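You operate a simulated robot arm through the tools that you are given. There is no shell and no other tool. Be economical: measure what you need, move in short steps, check, and stop when the job is done.

Carry out the task below with a simulated two-armed robot. There is one attempt and no reset: what you move stays moved.

Task
Hold the blue carry crate on the deck of the big crate steady with one hand, lift the narrow grey roll out of it with the other and set it down on the deck of the big crate. Set down upright: narrow grey roll.

It is judged by the outcome, as a careful person would: the job done as asked, and still so three seconds after it is handed in. It fails if anything else is knocked over, pushed out of place, dropped, spilled or broken.

Robot
Two 7-joint arms with two-finger parallel grippers on one trunk, on a base that drives. Base frame: it is fixed to the floor where the robot stands at the start and does not move with it; the origin is under the middle of the robot, x ahead of it, y to its left, z up; the surface under the hand at the start is at about z = 0.8. Lengths are in m, angles in degrees, forces in N, time in s.
The left shoulder is at the start at [0.07, 0.188, 1.165], the right one opposite. With the tool pointing down near the work surface each hand reaches from about 0.3 to 0.8 m from the robot's upright axis, wherever it stands, measured 20 degrees to its own side. Places, roughly: deck of the big crate [0.6, 0, 0.8]. Payload 3.91 kg a hand.
The tool frame of a hand sits at the grasp point between the pads (the TCP): z along the fingers, y along the line on which they close. The tips reach 0.03 m beyond it. The gripper opens to 0.11 m. The fingers are 0.02 m wide and 0.01 m thick; the gripper's body (0.048 by 0.112 m) begins 0.055 m behind the TCP.
Orientation is told as [roll, pitch, yaw] about the base's x, y, z axes, in that order, counted from this pose: with the fingers straight down and closing along the base's y, the tool's x points along the base's -x, its y along +y and its z along -z.

Tools
- The arms move only by the tool servo_tool. It takes "left_steps", "right_steps" or both (then of equal length, played together; a hand with none holds still); each is a list of rows, each a list of 7 numbers: the closure, from 0 (fully open) to 1 (shut), then the shift along the tool's x, y, z in units of 200 mm (1.0 is 200 mm), then the turn, a rotation vector about the tool's x, y, z in units of 90 degrees (1.0 is 90 degrees). In form: [[fingers, dx, dy, dz, ax, ay, az], ...]. A call has 1 to 8 rows; each row is the pose to reach, as a shift and turn from the pose commanded when the call began, along the tool's axes at that moment. A call with a number of a shift or a turn outside -1 to 1 is refused whole. Each row takes 0.2 s and may step no farther than 0.05 m and 8.6 degrees from the row before; otherwise, or with a gripper value out of range, the whole call is refused. Where a pose cannot be reached the arm comes as near as it can. A force on the tool above 40 N (or 10 N above the force at the start of the call, whichever is more), or a blocked arm, ends the call early, and 0.2 s more pass. The fingers move at their own pace (about 0.072 m/s each) and stop on an object; they squeeze with about 25 N. The grip force told is the motor's: it shows also when the fingers shut on nothing. Time passes only in rows, and 0.2 s behind the last, so rows that repeat a pose let the fingers close. It gives the time, the measured TCP pose, the force on the tool (base axes), the opening and the grip force at its end, in the units of the frame above (readings bear some noise), with the torque about the TCP (base axes, N m) and any sound that the robot's microphone picked up, and new pictures: "views" is both (left out), scene, wrist or none (wrist: the cameras of the hands that moved).
- Cameras (640 x 400 px; columns grow to the right, rows downward): "scene" is now at [0.1318, 0.0189, 1.3806]; the picture's right is [0.20, -0.98, 0.00], its down [-0.67, -0.14, -0.73] and it looks along [0.72, 0.15, -0.68] (base axes); focal length 214 px, centre (320, 200). "left" rides on the left gripper at [0.072, -0.017, -0.103] in its tool frame; the picture's right is [0.23, 0.97, 0.00], its down [-0.76, 0.18, -0.62] and it looks along [-0.61, 0.14, 0.78] (tool axes); focal length 222 px, centre (320, 200). "right" rides on the right gripper at [0.072, 0.017, -0.103] in its tool frame; the picture's right is [-0.23, 0.97, 0.00], its down [-0.76, -0.18, -0.62] and it looks along [-0.61, -0.14, 0.78] (tool axes); focal length 222 px, centre (320, 200). There is no depth. A picture from a camera that has moved, and an enlarged one, comes with that camera's place and axes in the base frame and with its lens.
- move_column(by): slides the trunk up (or, below 0, down) by that many m; the arms and the scene camera ride with it, the base frame stays. It gives what a move gives, with no picture.
- steer(legs): drives the robot by 1 to 6 legs, each [ahead, turn to the left] in m and degrees, along the robot's own axes; the way and the turn of a leg run together, so that a leg with both is an arc; at most 1.5 m and 180 degrees a leg. The arms and the cameras ride along, it lands a little off, and it stops where it bumps. It gives what a move gives, and a new picture of the scene camera.
- aim_head(pan, tilt): turns the head with the scene camera to pan (to the left, within 86 degrees either way) and tilt (down, from -29 to 69), counted from straight ahead of the robot. It gives what a move gives, and a new picture of the scene camera.
- inspect(camera, box): a new picture of the part [left, top, right, bottom] of that camera's present view, enlarged. The clock stands still meanwhile.
- job_done(): hands the job in; it is judged then, once.

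Work in short steps. Places have to be worked out from the pictures, the camera data and where the tool is seen: move nearer, look again, correct. Check each grasp and each placing, and mend what went wrong. You have 120 turns and 260 pictures in all, those below and enlarged ones among them. Open the grippers and draw the arms clear of the work before you hand the job in, unless the task says otherwise; then end with one line.

The tools are called after "Emit:" as name(argument=value, ...) on one line, values as JSON. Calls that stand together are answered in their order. servo_tool: Moves the arms, as the interface text tells. Its arguments: {"type":"object","properties":{"left_steps":{"type":"array","items":{"type":"array","items":{"type":"number"}}},"right_steps":{"type":"array","items":{"type":"array","items":{"type":"number"}}},"views":{"type":"string","enum":["both","scene","wrist","none"]}},"required":[]} The other tools are called the same way: move_column (by) slides the trunk up or down; steer (legs) drives the base; aim_head (pan, tilt) turns the head that bears the scene camera; inspect (camera, box) takes an enlarged picture of a part of a camera's view; job_done () hands the job in.

At the start:

```text
time: 0.0
left_eef_pos: [0.5771, 0.2593, 1.1193]
left_tcp_rot: [-0.1, 0.2, 0.1]
left_ft_force: [-0.6, 0.0, -0.5]
left_wrist_torque: [0.01, -0.01, 0.02]
left_finger_gap: 0.1099
left_finger_force: 0.1
right_eef_pos: [0.583, -0.2648, 1.0451]
right_tcp_rot: [0.0, 0.0, 0.0]
right_ft_force: [0.1, 0.9, -0.6]
right_wrist_torque: [0.03, -0.03, 0.01]
right_finger_gap: 0.1099
right_finger_force: 0.1
trunk travel left (down, up): [-0.675, 0.265]
robot x, y, heading: [0.0009, 0.0004, 0.3]
head pan, tilt: [11.8, 43.0]
```

scene: 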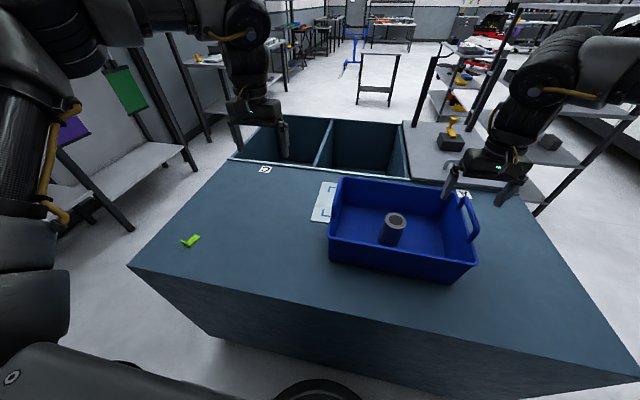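
right: 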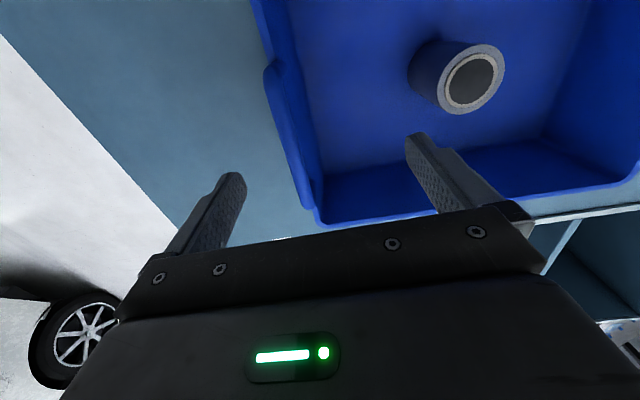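
left: 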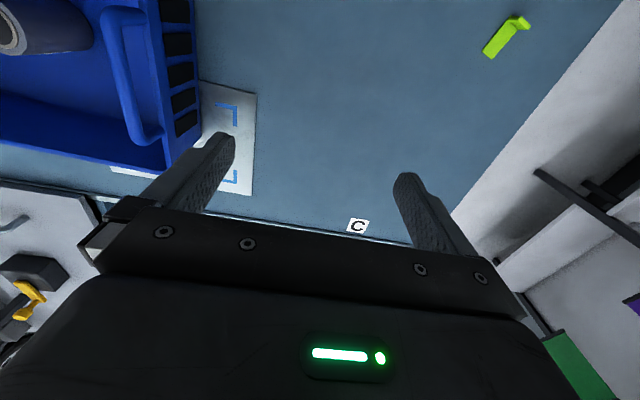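

I'll enlarge the crate in the scene and left views to locate its rim, handles and the roll (I estimate roll top at about [0.592, -0.112, 0.905]).

Emit:
inspect(camera="scene", box=[300, 150, 500, 300])

Emit:
inspect(camera="left", box=[0, 0, 260, 200])

```text
2.67 times, centred on (400, 225) of scene
camera zoom: at [0.1318, 0.0189, 1.3806], right [0.2, -0.98, 0.0], down [-0.67, -0.14, -0.73], along [0.72, 0.15, -0.68], focal length 572 px, centre (107, 133)
```

zoom: 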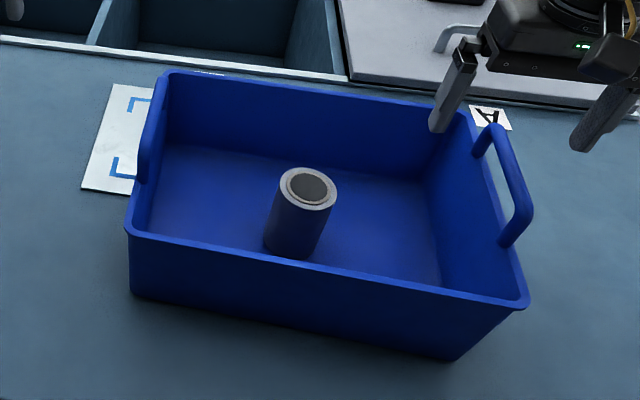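

```text
2.00 times, centred on (130, 100) of left
camera zoom: at [0.5064, 0.2435, 1.2218], right [-0.23, 0.97, 0.0], down [0.76, 0.18, 0.62], along [0.61, 0.14, -0.78], focal length 444 px, centre (700, 400)
```

zoom: 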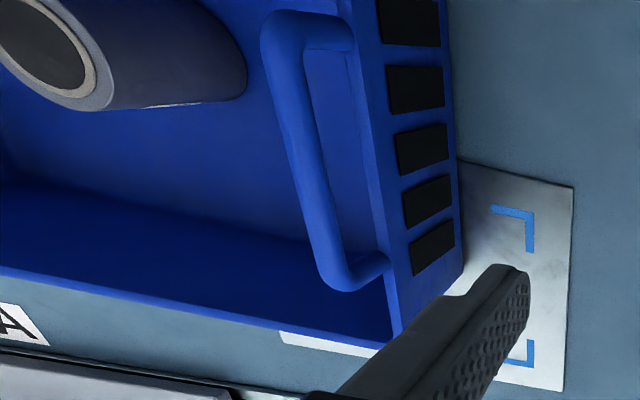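

Crate spans roughly x 0.485–0.75, y -0.30–0.07, rim z≈0.917; left handle bar near [0.60, 0.063, 0.965]. I move the left hand above this handle with some clearance and look.

Emit:
servo_tool(left_steps=[[0, -0.03, -0.2, 0.05, 0, 0, 0], [0, -0.06, -0.4, 0.1, 0, 0, 0], [0, -0.09, -0.6, 0.15, 0, 0, 0], [0, -0.12, -0.8, 0.2, 0, 0, 0], [0, -0.13, -0.97, 0.25, 0, 0, 0], [0, -0.13, -0.97, 0.25, 0, 0, 0]])

```text
time: 1.4
left_eef_pos: [0.605, 0.0639, 1.068]
left_tcp_rot: [-0.2, 0.2, 0.0]
left_ft_force: [-0.4, 0.0, 0.1]
left_wrist_torque: [-0.01, 0.01, -0.02]
left_finger_gap: 0.1099
left_finger_force: 0.1
right_eef_pos: [0.5828, -0.2634, 1.0456]
right_tcp_rot: [-0.1, 0.0, 0.0]
right_ft_force: [-0.2, 0.0, 0.5]
right_wrist_torque: [-0.01, -0.02, 0.0]
right_finger_gap: 0.11
right_finger_force: 0.1
trunk travel left (down, up): [-0.675, 0.265]
robot x, y, heading: [0.0022, -0.0025, 0.2]
head pan, tilt: [11.8, 43.0]
camera scene: at [0.1314, 0.0202, 1.3806], right [0.2, -0.98, 0.0], down [-0.67, -0.14, -0.73], along [0.72, 0.15, -0.68], focal length 214 px, centre (320, 200)
camera left: at [0.5346, 0.0493, 1.1701], right [-0.23, 0.97, 0.0], down [0.76, 0.18, 0.62], along [0.61, 0.14, -0.78], focal length 222 px, centre (320, 200)
```

scene: 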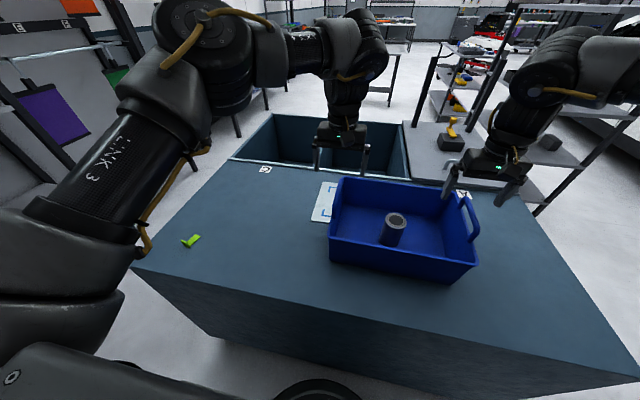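
left: 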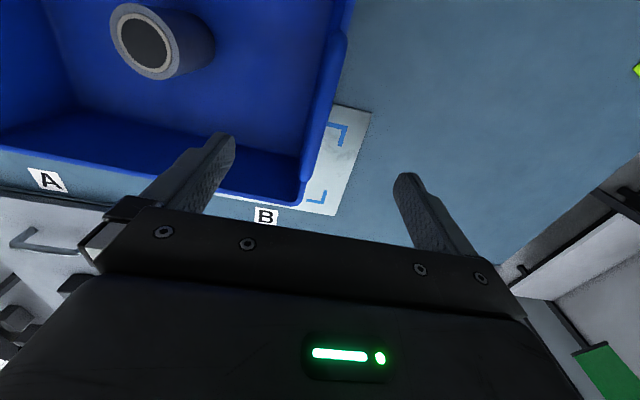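

The left hand is just about over the handle; I zoom in to see its ends.

Emit:
inspect(camera="left", box=[240, 0, 440, 210])

Emit:
inspect(camera="right", box=[240, 0, 640, 250])

```text
1.90 times, centred on (340, 105) of left
camera zoom: at [0.5346, 0.0493, 1.1701], right [-0.23, 0.97, 0.0], down [0.76, 0.18, 0.62], along [0.61, 0.14, -0.78], focal length 423 px, centre (282, 381)
```

zoom: 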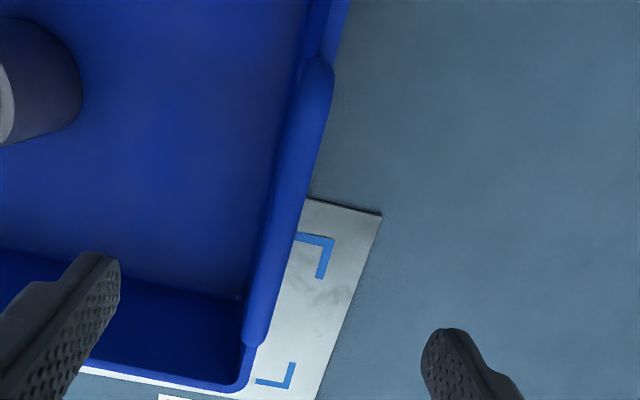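

```text
1.60 times, centred on (440, 125) of right
camera zoom: at [0.51, -0.247, 1.1482], right [0.23, 0.97, 0.0], down [0.76, -0.18, 0.62], along [0.61, -0.14, -0.78], focal length 355 px, centre (128, 320)
```

zoom: 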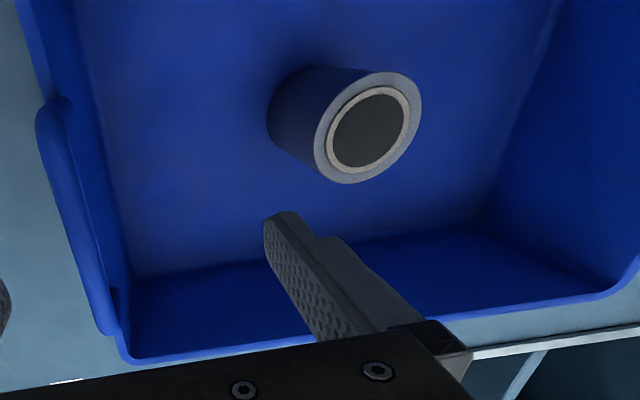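

Handle bar runs x≈0.54–0.67 at y≈0.065, right under the left hand. I descend straight to z≈0.952 with fingers open.

Emit:
servo_tool(left_steps=[[0, 0, 0, 0.2, 0, 0, 0], [0, 0, 0, 0.4, 0, 0, 0], [0, 0, 0, 0.5, 0, 0, 0], [0, 0, 0, 0.58, 0, 0, 0], [0, 0, 0, 0.58, 0, 0, 0]])

```text
time: 2.6
left_eef_pos: [0.605, 0.0645, 0.9525]
left_tcp_rot: [0.0, 0.1, -0.1]
left_ft_force: [0.6, 0.4, 0.1]
left_wrist_torque: [0.0, 0.01, 0.01]
left_finger_gap: 0.1099
left_finger_force: 0.2
right_eef_pos: [0.582, -0.2638, 1.0464]
right_tcp_rot: [0.1, 0.0, 0.0]
right_ft_force: [0.0, -0.5, 0.1]
right_wrist_torque: [-0.02, -0.02, -0.03]
right_finger_gap: 0.11
right_finger_force: 0.0
trunk travel left (down, up): [-0.675, 0.265]
robot x, y, heading: [-0.0009, -0.0008, 0.0]
head pan, tilt: [11.8, 43.0]
camera scene: at [0.1314, 0.0187, 1.3806], right [0.2, -0.98, 0.0], down [-0.67, -0.14, -0.73], along [0.72, 0.15, -0.68], focal length 214 px, centre (320, 200)
camera left: at [0.5335, 0.0495, 1.0557], right [-0.23, 0.97, 0.0], down [0.76, 0.18, 0.62], along [0.61, 0.14, -0.78], focal length 222 px, centre (320, 200)
```

scene: 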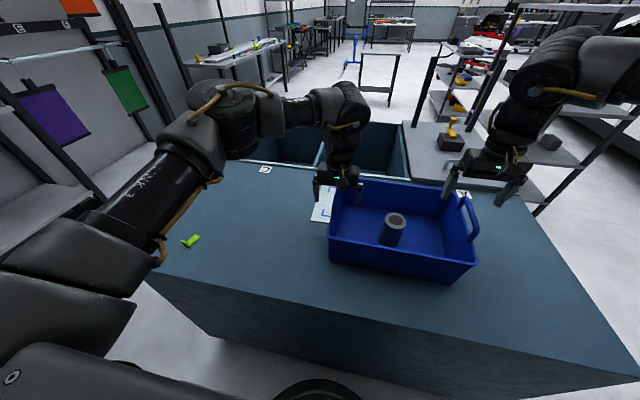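
left: 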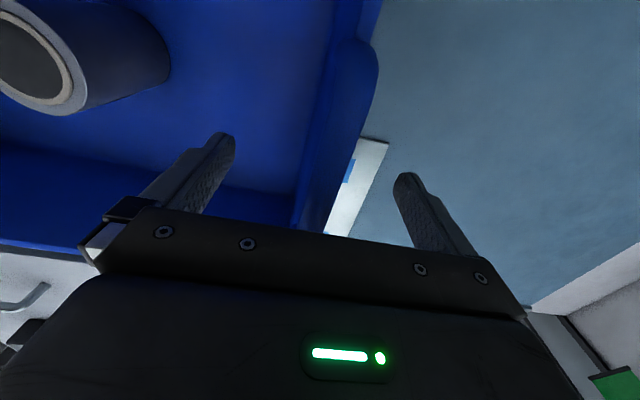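

The bar lies between the left fingers, centred at y≈0.065. I close the left hand on it.

Emit:
servo_tool(left_steps=[[0.4, 0, 0, 0, 0, 0, 0], [0.7, 0, 0, 0, 0, 0, 0], [1, 0, 0, 0, 0, 0, 0], [1, 0, 0, 0, 0, 0, 0], [1, 0, 0, 0, 0, 0, 0]])

```text
time: 3.8
left_eef_pos: [0.6039, 0.0645, 0.9529]
left_tcp_rot: [0.1, 0.0, -0.2]
left_ft_force: [-2.2, -0.6, -0.5]
left_wrist_torque: [0.03, 0.05, -0.48]
left_finger_gap: 0.0138
left_finger_force: 24.9
right_eef_pos: [0.5808, -0.2655, 1.0446]
right_tcp_rot: [0.0, 0.0, 0.0]
right_ft_force: [-0.6, 0.3, -0.5]
right_wrist_torque: [-0.02, 0.04, 0.01]
right_finger_gap: 0.1103
right_finger_force: 0.0
trunk travel left (down, up): [-0.675, 0.265]
robot x, y, heading: [0.004, -0.0011, 0.2]
head pan, tilt: [11.8, 43.0]
camera scene: at [0.1315, 0.0186, 1.3806], right [0.2, -0.98, 0.0], down [-0.67, -0.14, -0.73], along [0.72, 0.15, -0.68], focal length 214 px, centre (320, 200)
camera left: at [0.5333, 0.0491, 1.0558], right [-0.23, 0.97, 0.0], down [0.76, 0.18, 0.62], along [0.61, 0.14, -0.78], focal length 222 px, centre (320, 200)
```

scene: 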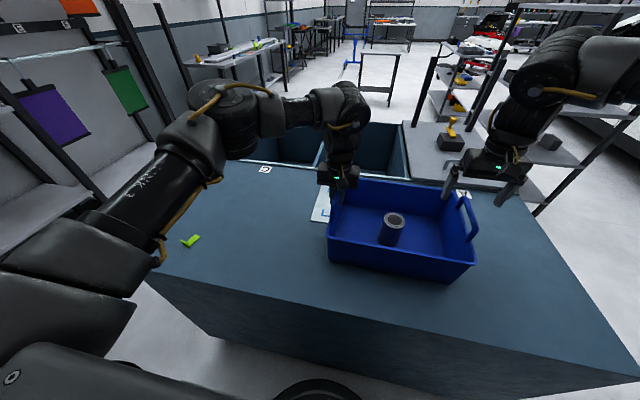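
left: 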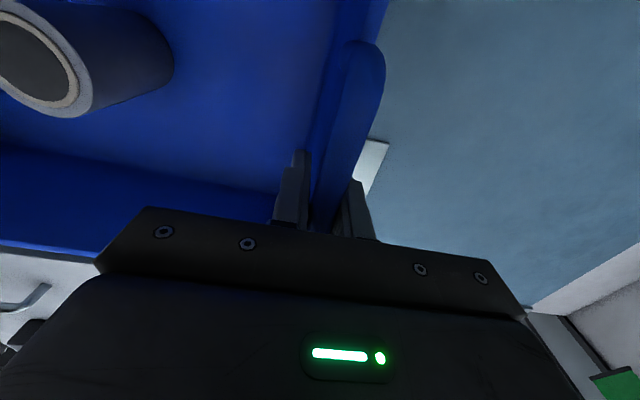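

Handle gripped (14 mm, 25 N). Next the right hand goes over the roll, at z≈1.03, closing along y.

Emit:
servo_tool(right_steps=[[0, -0.01, 0.2, 0, 0, 0, 0], [0, -0.03, 0.4, 0.03, 0, 0, 0], [0, -0.05, 0.6, 0.06, 0, 0, 0], [0, -0.055, 0.765, 0.07, 0, 0, 0], [0, -0.055, 0.765, 0.07, 0, 0, 0]])

```text
time: 5.0
left_eef_pos: [0.6036, 0.0646, 0.9519]
left_tcp_rot: [-0.1, 0.1, 0.0]
left_ft_force: [-1.3, 1.8, 0.6]
left_wrist_torque: [0.03, 0.07, -0.35]
left_finger_gap: 0.0136
left_finger_force: 25.2
right_eef_pos: [0.5931, -0.1113, 1.032]
right_tcp_rot: [0.0, -0.1, 0.0]
right_ft_force: [1.0, -1.2, 0.1]
right_wrist_torque: [0.04, 0.0, 0.01]
right_finger_gap: 0.1099
right_finger_force: 0.1
trunk travel left (down, up): [-0.675, 0.265]
robot x, y, heading: [-0.0036, 0.0004, 0.0]
head pan, tilt: [11.8, 43.0]
camera scene: at [0.1312, 0.0186, 1.3807], right [0.2, -0.98, 0.0], down [-0.67, -0.14, -0.73], along [0.72, 0.15, -0.68], focal length 214 px, centre (320, 200)
camera right: at [0.5211, -0.0946, 1.1334], right [0.23, 0.97, 0.0], down [0.76, -0.18, 0.62], along [0.61, -0.14, -0.78], focal length 222 px, centre (320, 200)
```

scene: 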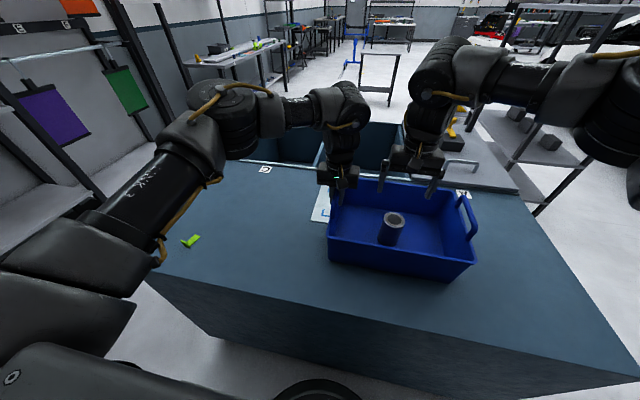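
right: 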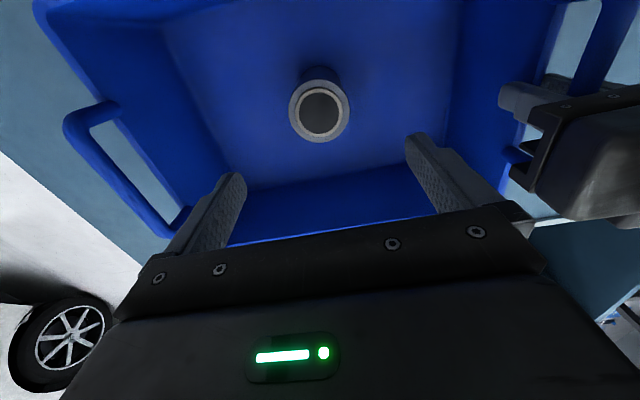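

Roll centre is at ≈[0.588, -0.110]; fingers straddle it. I descend to z≈0.90 and re-check.

Emit:
servo_tool(right_steps=[[0, 0.01, 0, 0.2, 0, 0, 0], [0, 0.02, 0, 0.4, 0, 0, 0], [0, 0.02, 0, 0.55, 0, 0, 0], [0, 0.02, 0, 0.66, 0, 0, 0], [0, 0.02, 0, 0.66, 0, 0, 0]])

```text
time: 6.2
left_eef_pos: [0.6041, 0.0657, 0.9536]
left_tcp_rot: [-0.1, 0.0, 0.1]
left_ft_force: [-1.3, 1.5, 0.3]
left_wrist_torque: [-0.03, 0.0, -0.27]
left_finger_gap: 0.0132
left_finger_force: 25.0
right_eef_pos: [0.5875, -0.1122, 0.8991]
right_tcp_rot: [-0.1, 0.0, 0.0]
right_ft_force: [0.3, -0.2, 0.8]
right_wrist_torque: [-0.03, -0.02, -0.01]
right_finger_gap: 0.1099
right_finger_force: 0.0
trunk travel left (down, up): [-0.675, 0.265]
robot x, y, heading: [-0.0023, -0.0002, -0.2]
head pan, tilt: [11.8, 43.0]
camera scene: at [0.1314, 0.0192, 1.3806], right [0.2, -0.98, 0.0], down [-0.67, -0.14, -0.73], along [0.72, 0.15, -0.68], focal length 214 px, centre (320, 200)
camera right: at [0.5154, -0.0949, 1.0013], right [0.23, 0.97, 0.0], down [0.76, -0.18, 0.62], along [0.61, -0.14, -0.78], focal length 222 px, centre (320, 200)
```

scene: 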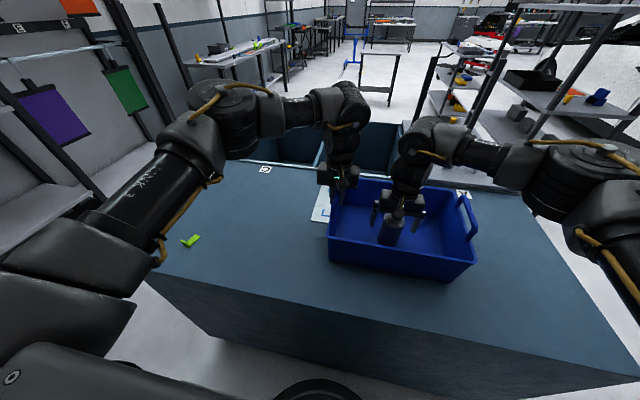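
right: 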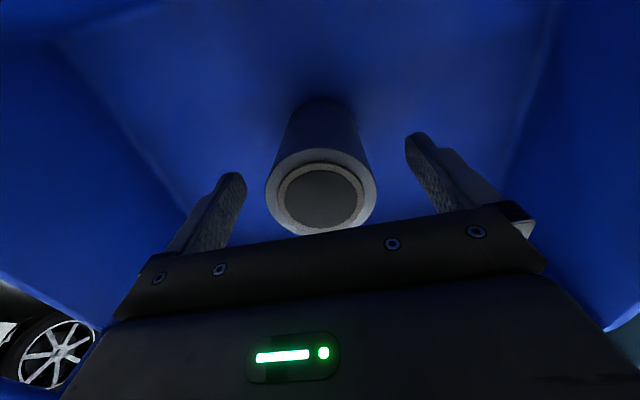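

Triangulating gives the roll top at [0.592, -0.112, 0.90], about 6 cm wide. I descend to z≈0.87, centre in x and close gently.

Emit:
servo_tool(right_steps=[[0, -0.02, 0, 0.08, 0, 0, 0], [0, -0.02, 0, 0.145, 0, 0, 0], [0, -0.02, 0, 0.145, 0, 0, 0], [0.3, -0.02, 0, 0.145, 0, 0, 0], [0.5, -0.02, 0, 0.145, 0, 0, 0], [0.8, -0.02, 0, 0.145, 0, 0, 0], [0.8, -0.02, 0, 0.145, 0, 0, 0]])

```text
time: 7.8
left_eef_pos: [0.6039, 0.0643, 0.9517]
left_tcp_rot: [-0.1, 0.1, 0.0]
left_ft_force: [-1.5, 0.9, 0.3]
left_wrist_torque: [-0.02, 0.04, -0.3]
left_finger_gap: 0.0134
left_finger_force: 25.3
right_eef_pos: [0.5921, -0.1122, 0.8716]
right_tcp_rot: [-0.1, 0.0, 0.0]
right_ft_force: [-1.0, -1.1, 0.0]
right_wrist_torque: [0.0, 0.0, 0.02]
right_finger_gap: 0.0615
right_finger_force: 25.0
trunk travel left (down, up): [-0.675, 0.265]
robot x, y, heading: [0.0027, 0.0016, -0.1]
head pan, tilt: [11.8, 43.0]
camera scene: at [0.1315, 0.0192, 1.3806], right [0.2, -0.98, 0.0], down [-0.67, -0.14, -0.73], along [0.72, 0.15, -0.68], focal length 214 px, centre (320, 200)
camera right: at [0.5204, -0.0949, 0.9731], right [0.23, 0.97, 0.0], down [0.76, -0.18, 0.62], along [0.61, -0.14, -0.78], focal length 222 px, centre (320, 200)
```

scene: 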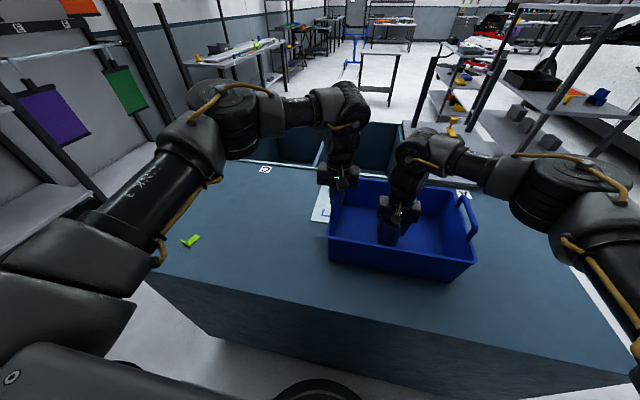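
right: 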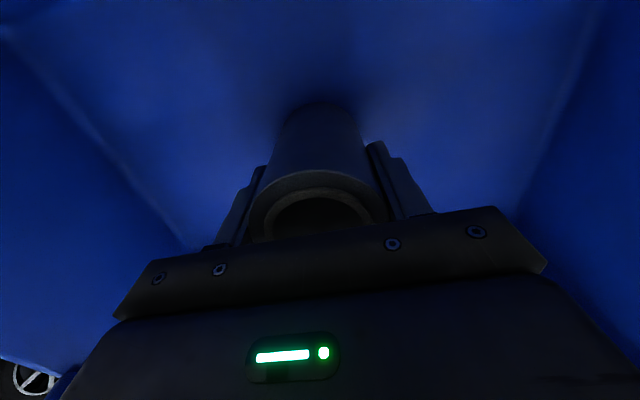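

Roll gripped (61.5 mm, 25 N). I start lifting straight up by 0.08 m and check.

Emit:
servo_tool(right_steps=[[1, 0, 0, -0.05, 0, 0, 0], [1, 0, 0, -0.15, 0, 0, 0], [1, 0, 0, -0.27, 0, 0, 0], [1, 0, 0, -0.4, 0, 0, 0]])

```text
time: 8.8
left_eef_pos: [0.6047, 0.065, 0.9522]
left_tcp_rot: [-0.1, 0.1, 0.0]
left_ft_force: [-0.4, 1.4, 1.1]
left_wrist_torque: [-0.11, 0.07, -0.3]
left_finger_gap: 0.0134
left_finger_force: 24.1
right_eef_pos: [0.5924, -0.1118, 0.9518]
right_tcp_rot: [-0.1, 0.1, -0.1]
right_ft_force: [-0.9, 0.8, -1.8]
right_wrist_torque: [-0.03, -0.01, -0.03]
right_finger_gap: 0.0613
right_finger_force: 24.9
trunk travel left (down, up): [-0.675, 0.265]
robot x, y, heading: [-0.002, 0.0031, 0.0]
head pan, tilt: [11.8, 43.0]
camera scene: at [0.1313, 0.0192, 1.3806], right [0.2, -0.98, 0.0], down [-0.67, -0.14, -0.73], along [0.72, 0.15, -0.68], focal length 214 px, centre (320, 200)
camera right: at [0.5199, -0.0958, 1.054], right [0.23, 0.97, 0.0], down [0.76, -0.18, 0.62], along [0.61, -0.14, -0.78], focal length 222 px, centre (320, 200)
```

scene: 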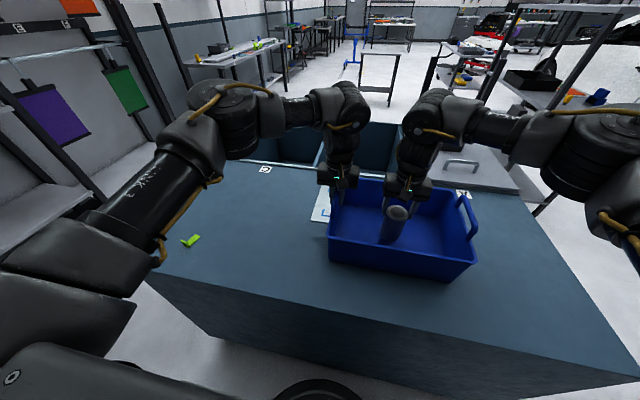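
right: 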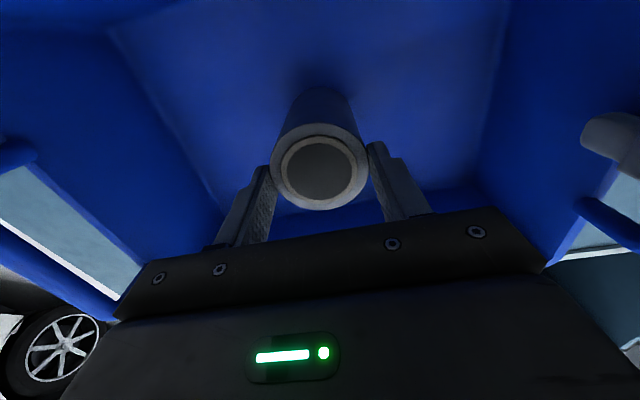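

The roll seems lower in the grip than before the lift (wider gap between its top and the gripper), so I look closely before going on.

Emit:
inspect(camera="scene", box=[340, 150, 460, 260])

Emit:
inspect(camera="right", box=[200, 60, 440, 260])

```text
3.64 times, centred on (400, 205) of scene
camera zoom: at [0.1313, 0.0192, 1.3806], right [0.2, -0.98, 0.0], down [-0.67, -0.14, -0.73], along [0.72, 0.15, -0.68], focal length 780 px, centre (29, 182)
```

zoom: 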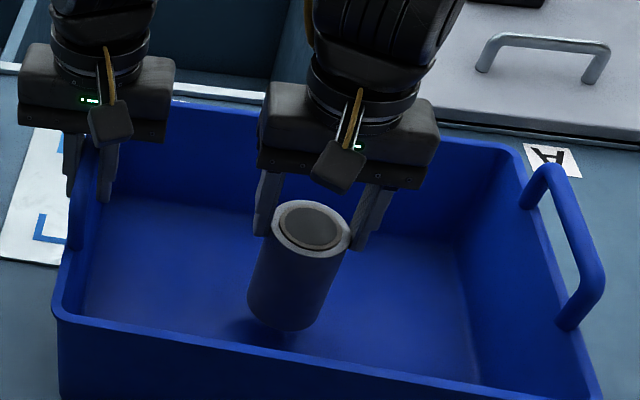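

```text
2.00 times, centred on (320, 160) of right
camera zoom: at [0.5199, -0.0958, 1.054], right [0.23, 0.97, 0.0], down [0.76, -0.18, 0.62], along [0.61, -0.14, -0.78], focal length 444 px, centre (320, 280)
```

zoom: 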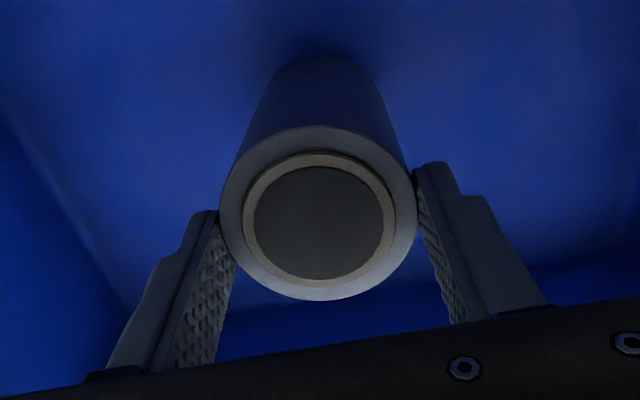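

The roll has slipped down ~4–5 cm in the pads and is held only by the tips, about 3 cm over the crate floor. I lower it gently back to standing on the floor before anything else.

Emit:
servo_tool(right_steps=[[1, 0, 0, 0.08, 0, 0, 0], [1, 0, 0, 0.15, 0, 0, 0]])

```text
time: 9.4
left_eef_pos: [0.6055, 0.0646, 0.9534]
left_tcp_rot: [0.0, 0.1, 0.1]
left_ft_force: [-0.4, 0.3, 0.5]
left_wrist_torque: [-0.02, -0.06, -0.2]
left_finger_gap: 0.0135
left_finger_force: 25.0
right_eef_pos: [0.5934, -0.1127, 0.9226]
right_tcp_rot: [-0.1, 0.1, 0.0]
right_ft_force: [-1.1, 0.4, 4.2]
right_wrist_torque: [-0.14, 0.14, 0.0]
right_finger_gap: 0.0612
right_finger_force: 24.7
trunk travel left (down, up): [-0.675, 0.265]
robot x, y, heading: [-0.0007, -0.0017, -0.2]
head pan, tilt: [11.8, 43.0]
camera scene: at [0.1311, 0.019, 1.3808], right [0.2, -0.98, 0.0], down [-0.67, -0.14, -0.73], along [0.72, 0.15, -0.68], focal length 214 px, centre (320, 200)
camera right: at [0.5203, -0.0958, 1.0236], right [0.23, 0.97, 0.0], down [0.76, -0.18, 0.62], along [0.61, -0.14, -0.78], focal length 222 px, centre (320, 200)
```

scene: 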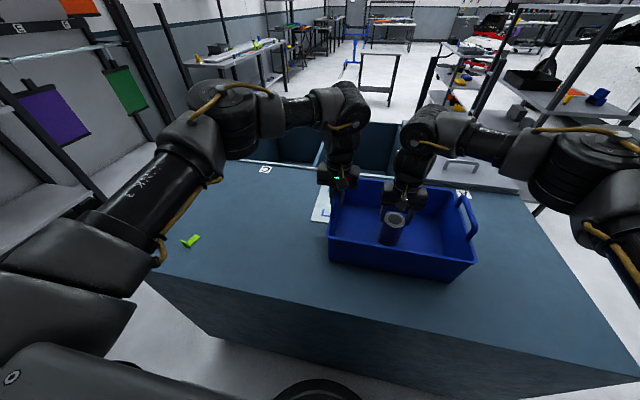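
right: 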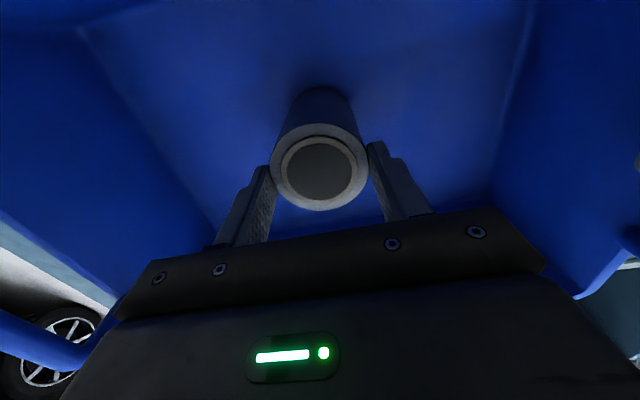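

It stands again (upward 4 N contact) and is still upright. I release, go back down to a deeper grip (z≈0.865), and squeeze fully for longer before lifting.

Emit:
servo_tool(right_steps=[[0.3, 0, 0, 0, 0, 0, 0], [0.2, 0, 0, 0, 0, 0, 0], [0.2, 0, 0, 0.15, 0, 0, 0], [0.2, 0, 0, 0.29, 0, 0, 0], [0.2, 0, 0, 0.29, 0, 0, 0]])

Emit:
servo_tool(right_steps=[[0.5, 0, 0, 0, 0, 0, 0], [1, 0, 0, 0, 0, 0, 0], [1, 0, 0, 0, 0, 0, 0], [1, 0, 0, 0, 0, 0, 0], [1, 0, 0, 0, 0, 0, 0], [1, 0, 0, 0, 0, 0, 0]])

```text
time: 10.6
left_eef_pos: [0.6045, 0.0657, 0.9526]
left_tcp_rot: [-0.1, 0.1, 0.0]
left_ft_force: [0.0, -0.4, 0.8]
left_wrist_torque: [-0.02, -0.05, -0.31]
left_finger_gap: 0.0133
left_finger_force: 25.0
right_eef_pos: [0.593, -0.1134, 0.8627]
right_tcp_rot: [0.0, 0.0, 0.0]
right_ft_force: [0.4, -0.3, -0.3]
right_wrist_torque: [0.0, -0.03, -0.01]
right_finger_gap: 0.0881
right_finger_force: 0.0
trunk travel left (down, up): [-0.675, 0.265]
robot x, y, heading: [-0.002, 0.0011, 0.1]
head pan, tilt: [11.8, 43.0]
camera scene: at [0.1315, 0.0191, 1.3806], right [0.2, -0.98, 0.0], down [-0.67, -0.14, -0.73], along [0.72, 0.15, -0.68], focal length 214 px, centre (320, 200)
camera right: at [0.5206, -0.0973, 0.9648], right [0.23, 0.97, 0.0], down [0.76, -0.18, 0.62], along [0.61, -0.14, -0.78], focal length 222 px, centre (320, 200)
```

scene: 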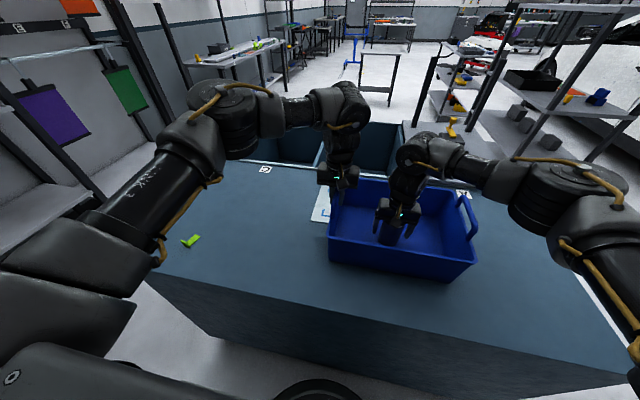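
right: 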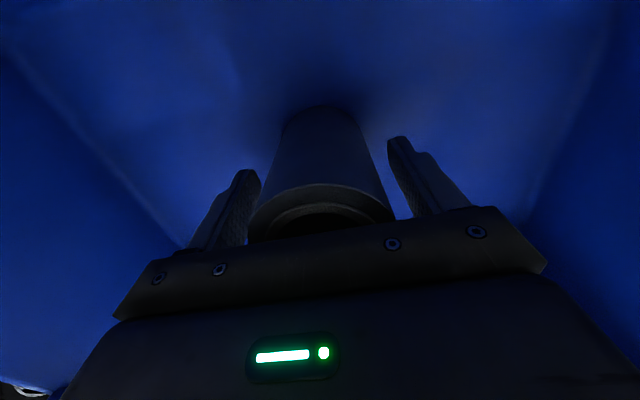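

```text
time: 12.0
left_eef_pos: [0.6036, 0.0659, 0.953]
left_tcp_rot: [0.0, 0.2, 0.0]
left_ft_force: [-0.5, 0.7, 0.5]
left_wrist_torque: [-0.06, 0.03, -0.31]
left_finger_gap: 0.0135
left_finger_force: 25.1
right_eef_pos: [0.5929, -0.1133, 0.8632]
right_tcp_rot: [0.0, 0.0, 0.0]
right_ft_force: [-0.6, 0.1, 0.1]
right_wrist_torque: [0.03, -0.03, -0.04]
right_finger_gap: 0.0614
right_finger_force: 24.9
trunk travel left (down, up): [-0.675, 0.265]
robot x, y, heading: [0.0003, 0.0007, 0.3]
head pan, tilt: [11.8, 43.0]
camera scene: at [0.1316, 0.0191, 1.3806], right [0.2, -0.98, 0.0], down [-0.67, -0.14, -0.73], along [0.72, 0.15, -0.68], focal length 214 px, centre (320, 200)
camera right: at [0.5206, -0.0973, 0.965], right [0.23, 0.97, 0.0], down [0.76, -0.18, 0.62], along [0.61, -0.14, -0.78], focal length 222 px, centre (320, 200)
```

scene: 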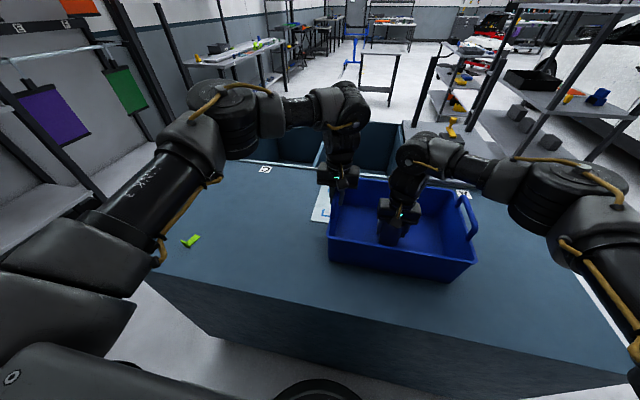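
right: 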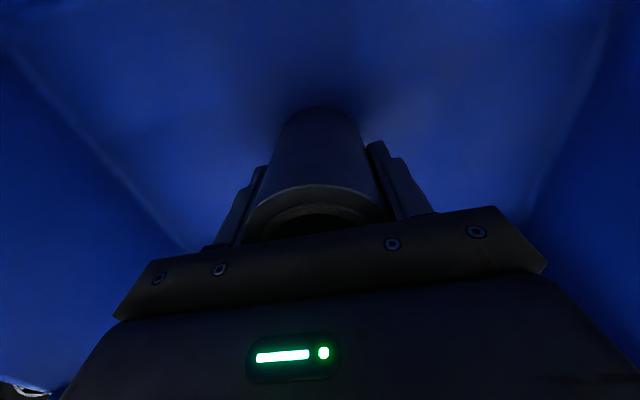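

Regripped deeper. Now a slow 2 cm test lift, then compare the roll's place in the wrist view.

Emit:
servo_tool(right_steps=[[1, 0, 0, -0.02, 0, 0, 0], [1, 0, 0, -0.04, 0, 0, 0], [1, 0, 0, -0.07, 0, 0, 0], [1, 0, 0, -0.1, 0, 0, 0]], views="wrist")

```text
time: 13.0
left_eef_pos: [0.6038, 0.0643, 0.9528]
left_tcp_rot: [-0.1, 0.1, 0.1]
left_ft_force: [-0.2, 1.4, 0.7]
left_wrist_torque: [-0.01, 0.01, -0.26]
left_finger_gap: 0.0136
left_finger_force: 25.1
right_eef_pos: [0.593, -0.1109, 0.8828]
right_tcp_rot: [0.0, 0.0, 0.1]
right_ft_force: [-0.4, 0.5, -1.4]
right_wrist_torque: [0.0, 0.0, -0.05]
right_finger_gap: 0.0618
right_finger_force: 24.5
trunk travel left (down, up): [-0.675, 0.265]
robot x, y, heading: [0.0019, -0.0053, 0.0]
head pan, tilt: [11.8, 43.0]
camera right: at [0.521, -0.0953, 0.9848], right [0.23, 0.97, 0.0], down [0.76, -0.18, 0.62], along [0.61, -0.14, -0.78], focal length 222 px, centre (320, 200)
```

right: 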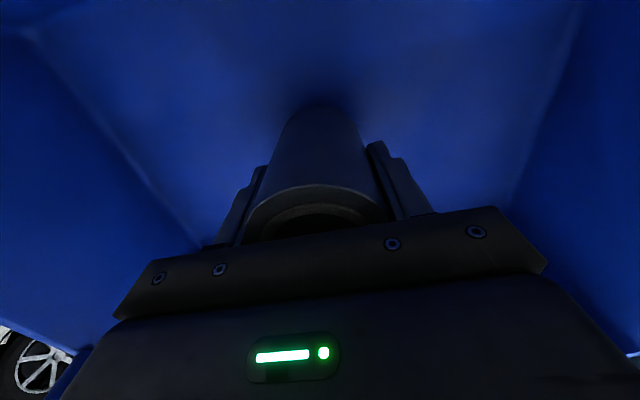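

No slip now; the roll rides with the hand (≈1.4 N weight). I keep lifting slowly, ~8 mm per row.

Emit:
servo_tool(right_steps=[[1, 0, 0, -0.03, 0, 0, 0], [1, 0, 0, -0.06, 0, 0, 0], [1, 0, 0, -0.1, 0, 0, 0], [1, 0, 0, -0.14, 0, 0, 0], [1, 0, 0, -0.18, 0, 0, 0], [1, 0, 0, -0.22, 0, 0, 0]], views="wrist")

```text
time: 14.4
left_eef_pos: [0.6034, 0.0653, 0.9532]
left_tcp_rot: [0.0, 0.2, 0.0]
left_ft_force: [-0.8, 0.5, 1.1]
left_wrist_torque: [-0.04, -0.05, -0.29]
left_finger_gap: 0.0138
left_finger_force: 24.9
right_eef_pos: [0.594, -0.11, 0.9273]
right_tcp_rot: [0.0, 0.0, -0.1]
right_ft_force: [0.4, 0.6, -2.0]
right_wrist_torque: [-0.01, 0.02, 0.03]
right_finger_gap: 0.0619
right_finger_force: 25.0
trunk travel left (down, up): [-0.675, 0.265]
robot x, y, heading: [-0.0, -0.0028, -0.1]
head pan, tilt: [11.8, 43.0]
camera right: at [0.5211, -0.0943, 1.0286], right [0.23, 0.97, 0.0], down [0.76, -0.18, 0.62], along [0.61, -0.14, -0.78], focal length 222 px, centre (320, 200)
```

right: 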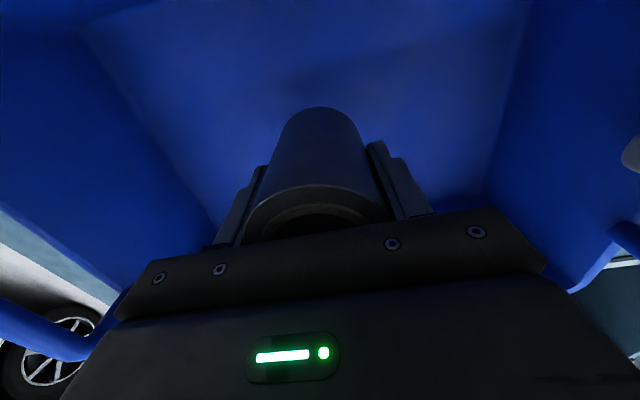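

Steady hold. Continue up another 0.09 m at ~12 mm per row.

Emit:
servo_tool(right_steps=[[1, 0, 0, -0.04, 0, 0, 0], [1, 0, 0, -0.09, 0, 0, 0], [1, 0, 0, -0.15, 0, 0, 0], [1, 0, 0, -0.21, 0, 0, 0], [1, 0, 0, -0.27, 0, 0, 0], [1, 0, 0, -0.33, 0, 0, 0], [1, 0, 0, -0.39, 0, 0, 0], [1, 0, 0, -0.44, 0, 0, 0]])

Emit:
servo_tool(right_steps=[[1, 0, 0, -0.04, 0, 0, 0], [1, 0, 0, -0.09, 0, 0, 0], [1, 0, 0, -0.15, 0, 0, 0], [1, 0, 0, -0.21, 0, 0, 0], [1, 0, 0, -0.27, 0, 0, 0], [1, 0, 0, -0.32, 0, 0, 0], [1, 0, 0, -0.36, 0, 0, 0]])

```text
time: 16.2
left_eef_pos: [0.6051, 0.0651, 0.9522]
left_tcp_rot: [-0.1, 0.1, 0.0]
left_ft_force: [-0.3, 0.1, 1.4]
left_wrist_torque: [-0.06, -0.05, -0.24]
left_finger_gap: 0.0136
left_finger_force: 25.0
right_eef_pos: [0.5937, -0.1113, 1.0158]
right_tcp_rot: [0.0, 0.0, 0.0]
right_ft_force: [0.5, -0.3, -1.4]
right_wrist_torque: [-0.02, -0.02, -0.01]
right_finger_gap: 0.0615
right_finger_force: 24.8
trunk travel left (down, up): [-0.675, 0.265]
robot x, y, heading: [-0.0002, 0.0043, 0.3]
head pan, tilt: [11.8, 43.0]
camera scene: at [0.1315, 0.0191, 1.3806], right [0.2, -0.98, 0.0], down [-0.67, -0.14, -0.73], along [0.72, 0.15, -0.68], focal length 214 px, centre (320, 200)
camera right: at [0.5217, -0.0945, 1.1171], right [0.23, 0.97, 0.0], down [0.76, -0.18, 0.62], along [0.61, -0.14, -0.78], focal length 222 px, centre (320, 200)
```

scene: 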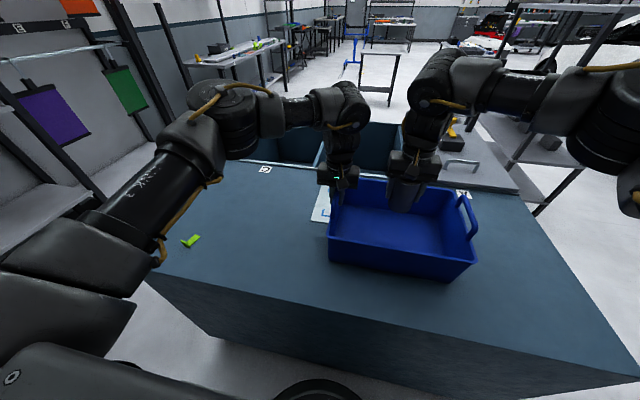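
right: 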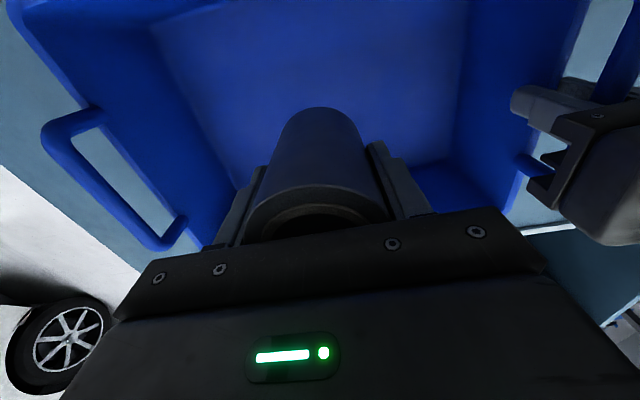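

```text
time: 17.8
left_eef_pos: [0.6043, 0.0648, 0.952]
left_tcp_rot: [0.0, 0.1, 0.1]
left_ft_force: [-1.6, 1.1, 1.6]
left_wrist_torque: [-0.02, 0.0, -0.26]
left_finger_gap: 0.0137
left_finger_force: 25.0
right_eef_pos: [0.5945, -0.1118, 1.0871]
right_tcp_rot: [0.0, 0.1, 0.0]
right_ft_force: [-0.4, 0.0, -1.5]
right_wrist_torque: [-0.01, 0.04, 0.0]
right_finger_gap: 0.062
right_finger_force: 24.7
trunk travel left (down, up): [-0.675, 0.265]
robot x, y, heading: [-0.0016, -0.0023, 0.1]
head pan, tilt: [11.8, 43.0]
camera scene: at [0.1316, 0.019, 1.3806], right [0.2, -0.98, 0.0], down [-0.67, -0.14, -0.73], along [0.72, 0.15, -0.68], focal length 214 px, centre (320, 200)
camera right: at [0.5214, -0.0957, 1.1889], right [0.23, 0.97, 0.0], down [0.76, -0.18, 0.62], along [0.61, -0.14, -0.78], focal length 222 px, centre (320, 200)
```

scene: 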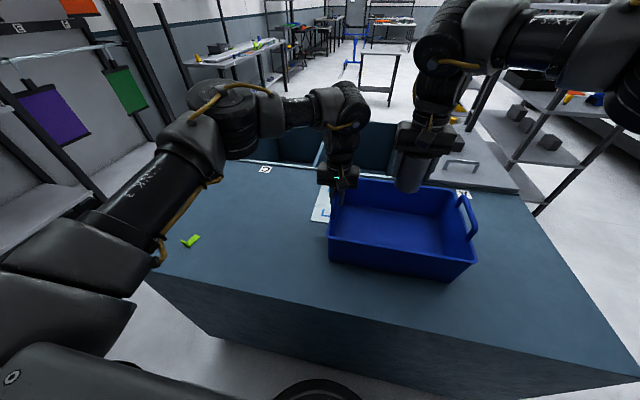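
right: 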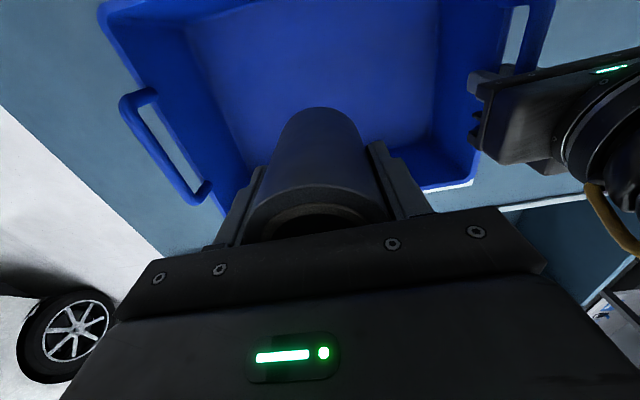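

Roll bottom is at about z≈1.025, clear of the handle (~0.97). I carry it to the right, toward the free deck at about [0.54, -0.44], in gentle steps.

Emit:
servo_tool(right_steps=[[1, 0.0, -0.04, 0, 0, 0, 0], [1, 0.01, -0.11, 0, 0, 0, 0], [1, 0.03, -0.2, 0, 0, 0, 0], [1, 0.05, -0.29, 0, 0, 0, 0], [1, 0.07, -0.38, 0, 0, 0, 0], [1, 0.09, -0.47, 0, 0, 0, 0], [1, 0.11, -0.55, 0, 0, 0, 0], [1, 0.12, -0.6, 0, 0, 0, 0]], views="wrist")

Emit:
servo_tool(right_steps=[[1, 0.01, -0.04, 0, 0, 0, 0], [1, 0.03, -0.12, 0, 0, 0, 0], [1, 0.05, -0.24, 0, 0, 0, 0], [1, 0.07, -0.37, 0, 0, 0, 0], [1, 0.1, -0.52, 0, 0, 0, 0], [1, 0.12, -0.68, 0, 0, 0, 0], [1, 0.14, -0.82, 0, 0, 0, 0], [1, 0.15, -0.95, 0, 0, 0, 0]])

```text
time: 19.6
left_eef_pos: [0.6048, 0.0653, 0.9528]
left_tcp_rot: [0.0, 0.2, 0.0]
left_ft_force: [-0.4, 0.9, 1.1]
left_wrist_torque: [0.15, 0.05, -0.24]
left_finger_gap: 0.0136
left_finger_force: 25.3
right_eef_pos: [0.5702, -0.2308, 1.0875]
right_tcp_rot: [0.0, 0.0, 0.0]
right_ft_force: [-0.7, -0.1, -1.8]
right_wrist_torque: [-0.01, 0.01, -0.04]
right_finger_gap: 0.0618
right_finger_force: 24.6
trunk travel left (down, up): [-0.675, 0.265]
robot x, y, heading: [-0.0049, 0.0002, 0.2]
head pan, tilt: [11.8, 43.0]
camera right: at [0.4972, -0.2147, 1.1889], right [0.23, 0.97, 0.0], down [0.76, -0.18, 0.62], along [0.61, -0.14, -0.78], focal length 222 px, centre (320, 200)
```

right: 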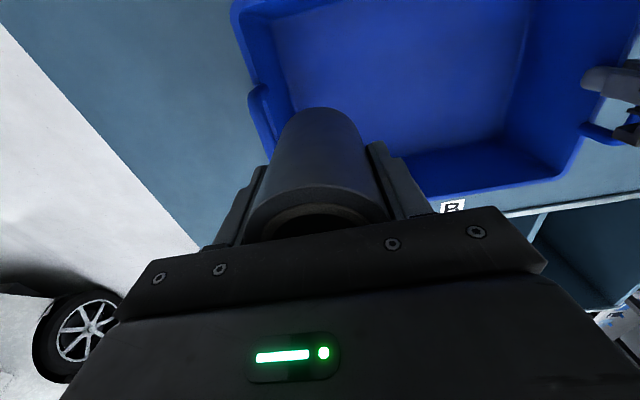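

```text
time: 21.4
left_eef_pos: [0.604, 0.065, 0.9523]
left_tcp_rot: [0.1, 0.0, 0.0]
left_ft_force: [-0.6, 2.0, -0.4]
left_wrist_torque: [0.01, 0.02, -0.24]
left_finger_gap: 0.0135
left_finger_force: 25.4
right_eef_pos: [0.5388, -0.4218, 1.0876]
right_tcp_rot: [0.0, 0.0, 0.0]
right_ft_force: [0.4, 0.0, -1.6]
right_wrist_torque: [0.02, -0.01, -0.03]
right_finger_gap: 0.0616
right_finger_force: 24.6
trunk travel left (down, up): [-0.675, 0.265]
robot x, y, heading: [-0.0014, 0.0014, -0.2]
head pan, tilt: [11.8, 43.0]
camera scene: at [0.1313, 0.018, 1.3807], right [0.2, -0.98, 0.0], down [-0.67, -0.14, -0.73], along [0.72, 0.15, -0.68], focal length 214 px, centre (320, 200)
camera right: at [0.4669, -0.4056, 1.1888], right [0.23, 0.97, 0.0], down [0.76, -0.18, 0.62], along [0.61, -0.14, -0.78], focal length 222 px, centre (320, 200)
```

scene: 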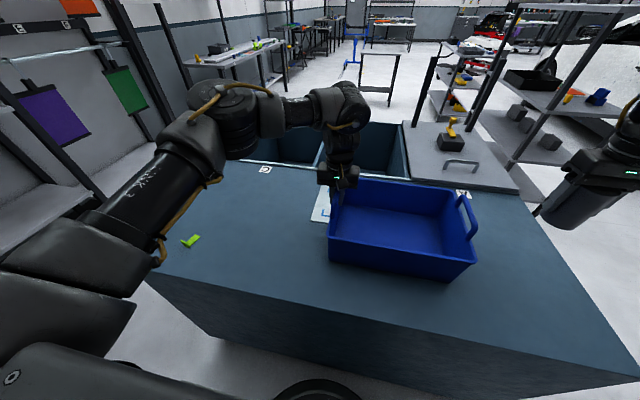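
right: 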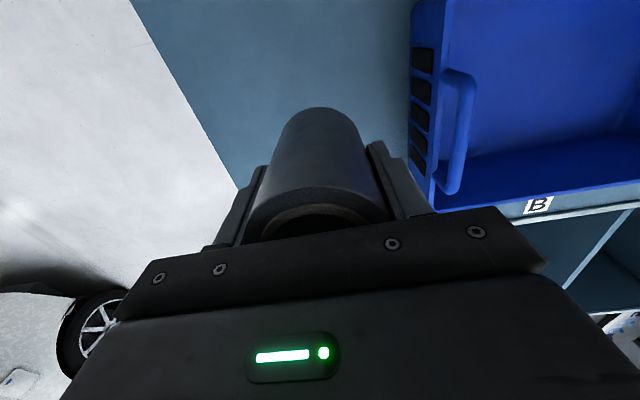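

Over the free deck (right edge at y≈-0.62, crate wall at -0.30). I descend to z≈0.90 while easing to y≈-0.45.

Emit:
servo_tool(right_steps=[[1, 0, -0.02, 0.04, 0, 0, 0], [1, 0, -0.04, 0.12, 0, 0, 0], [1, 0, -0.07, 0.22, 0, 0, 0], [1, 0, -0.1, 0.34, 0, 0, 0], [1, 0, -0.12, 0.46, 0, 0, 0], [1, 0, -0.14, 0.58, 0, 0, 0], [1, 0, -0.14, 0.69, 0, 0, 0], [1, 0, -0.14, 0.78, 0, 0, 0]])

Emit:
aim_head(pan=-25, tilt=43)

```text
time: 23.2
left_eef_pos: [0.6052, 0.0646, 0.9531]
left_tcp_rot: [0.0, 0.1, -0.1]
left_ft_force: [-1.3, 0.0, 0.2]
left_wrist_torque: [0.12, 0.01, -0.2]
left_finger_gap: 0.0134
left_finger_force: 25.4
right_eef_pos: [0.5394, -0.4507, 0.9312]
right_tcp_rot: [0.0, 0.0, 0.0]
right_ft_force: [0.6, -0.4, -2.1]
right_wrist_torque: [-0.01, 0.04, 0.04]
right_finger_gap: 0.062
right_finger_force: 24.4
trunk travel left (down, up): [-0.675, 0.265]
robot x, y, heading: [0.0022, -0.0025, 0.1]
head pan, tilt: [11.8, 43.0]
camera scene: at [0.1319, 0.0185, 1.3806], right [0.2, -0.98, 0.0], down [-0.67, -0.14, -0.73], along [0.72, 0.15, -0.68], focal length 214 px, centre (320, 200)
camera right: at [0.4671, -0.4339, 1.033], right [0.23, 0.97, 0.0], down [0.76, -0.18, 0.62], along [0.61, -0.14, -0.78], focal length 222 px, centre (320, 200)
```

scene: 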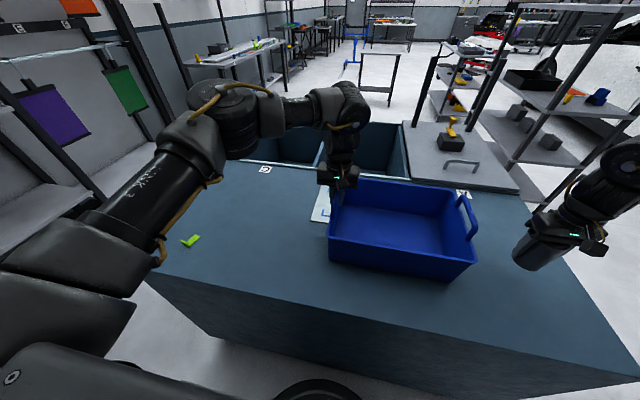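
right: 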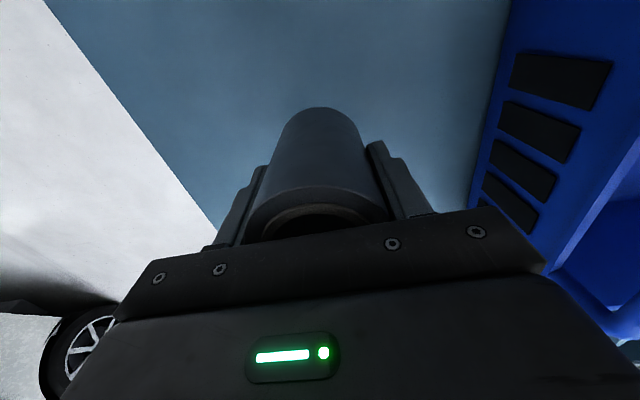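

```text
time: 24.2
left_eef_pos: [0.6045, 0.0648, 0.952]
left_tcp_rot: [0.0, 0.1, 0.0]
left_ft_force: [-0.9, 0.4, 1.4]
left_wrist_torque: [-0.01, -0.06, -0.19]
left_finger_gap: 0.0138
left_finger_force: 24.7
right_eef_pos: [0.5386, -0.4497, 0.9317]
right_tcp_rot: [0.0, 0.0, -0.1]
right_ft_force: [0.2, 0.1, -2.9]
right_wrist_torque: [0.01, 0.02, -0.03]
right_finger_gap: 0.0618
right_finger_force: 24.6
trunk travel left (down, up): [-0.675, 0.265]
robot x, y, heading: [-0.0001, 0.0052, 0.2]
head pan, tilt: [-25.0, 43.0]
camera scene: at [0.1258, -0.0333, 1.3807], right [-0.42, -0.91, 0.0], down [-0.62, 0.29, -0.73], along [0.66, -0.31, -0.68], focal length 214 px, centre (320, 200)
```

scene: 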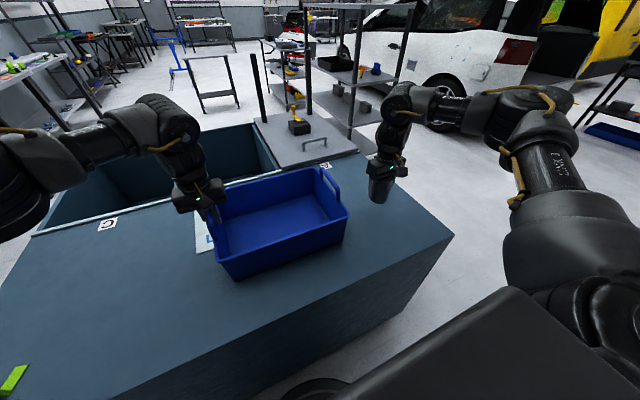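

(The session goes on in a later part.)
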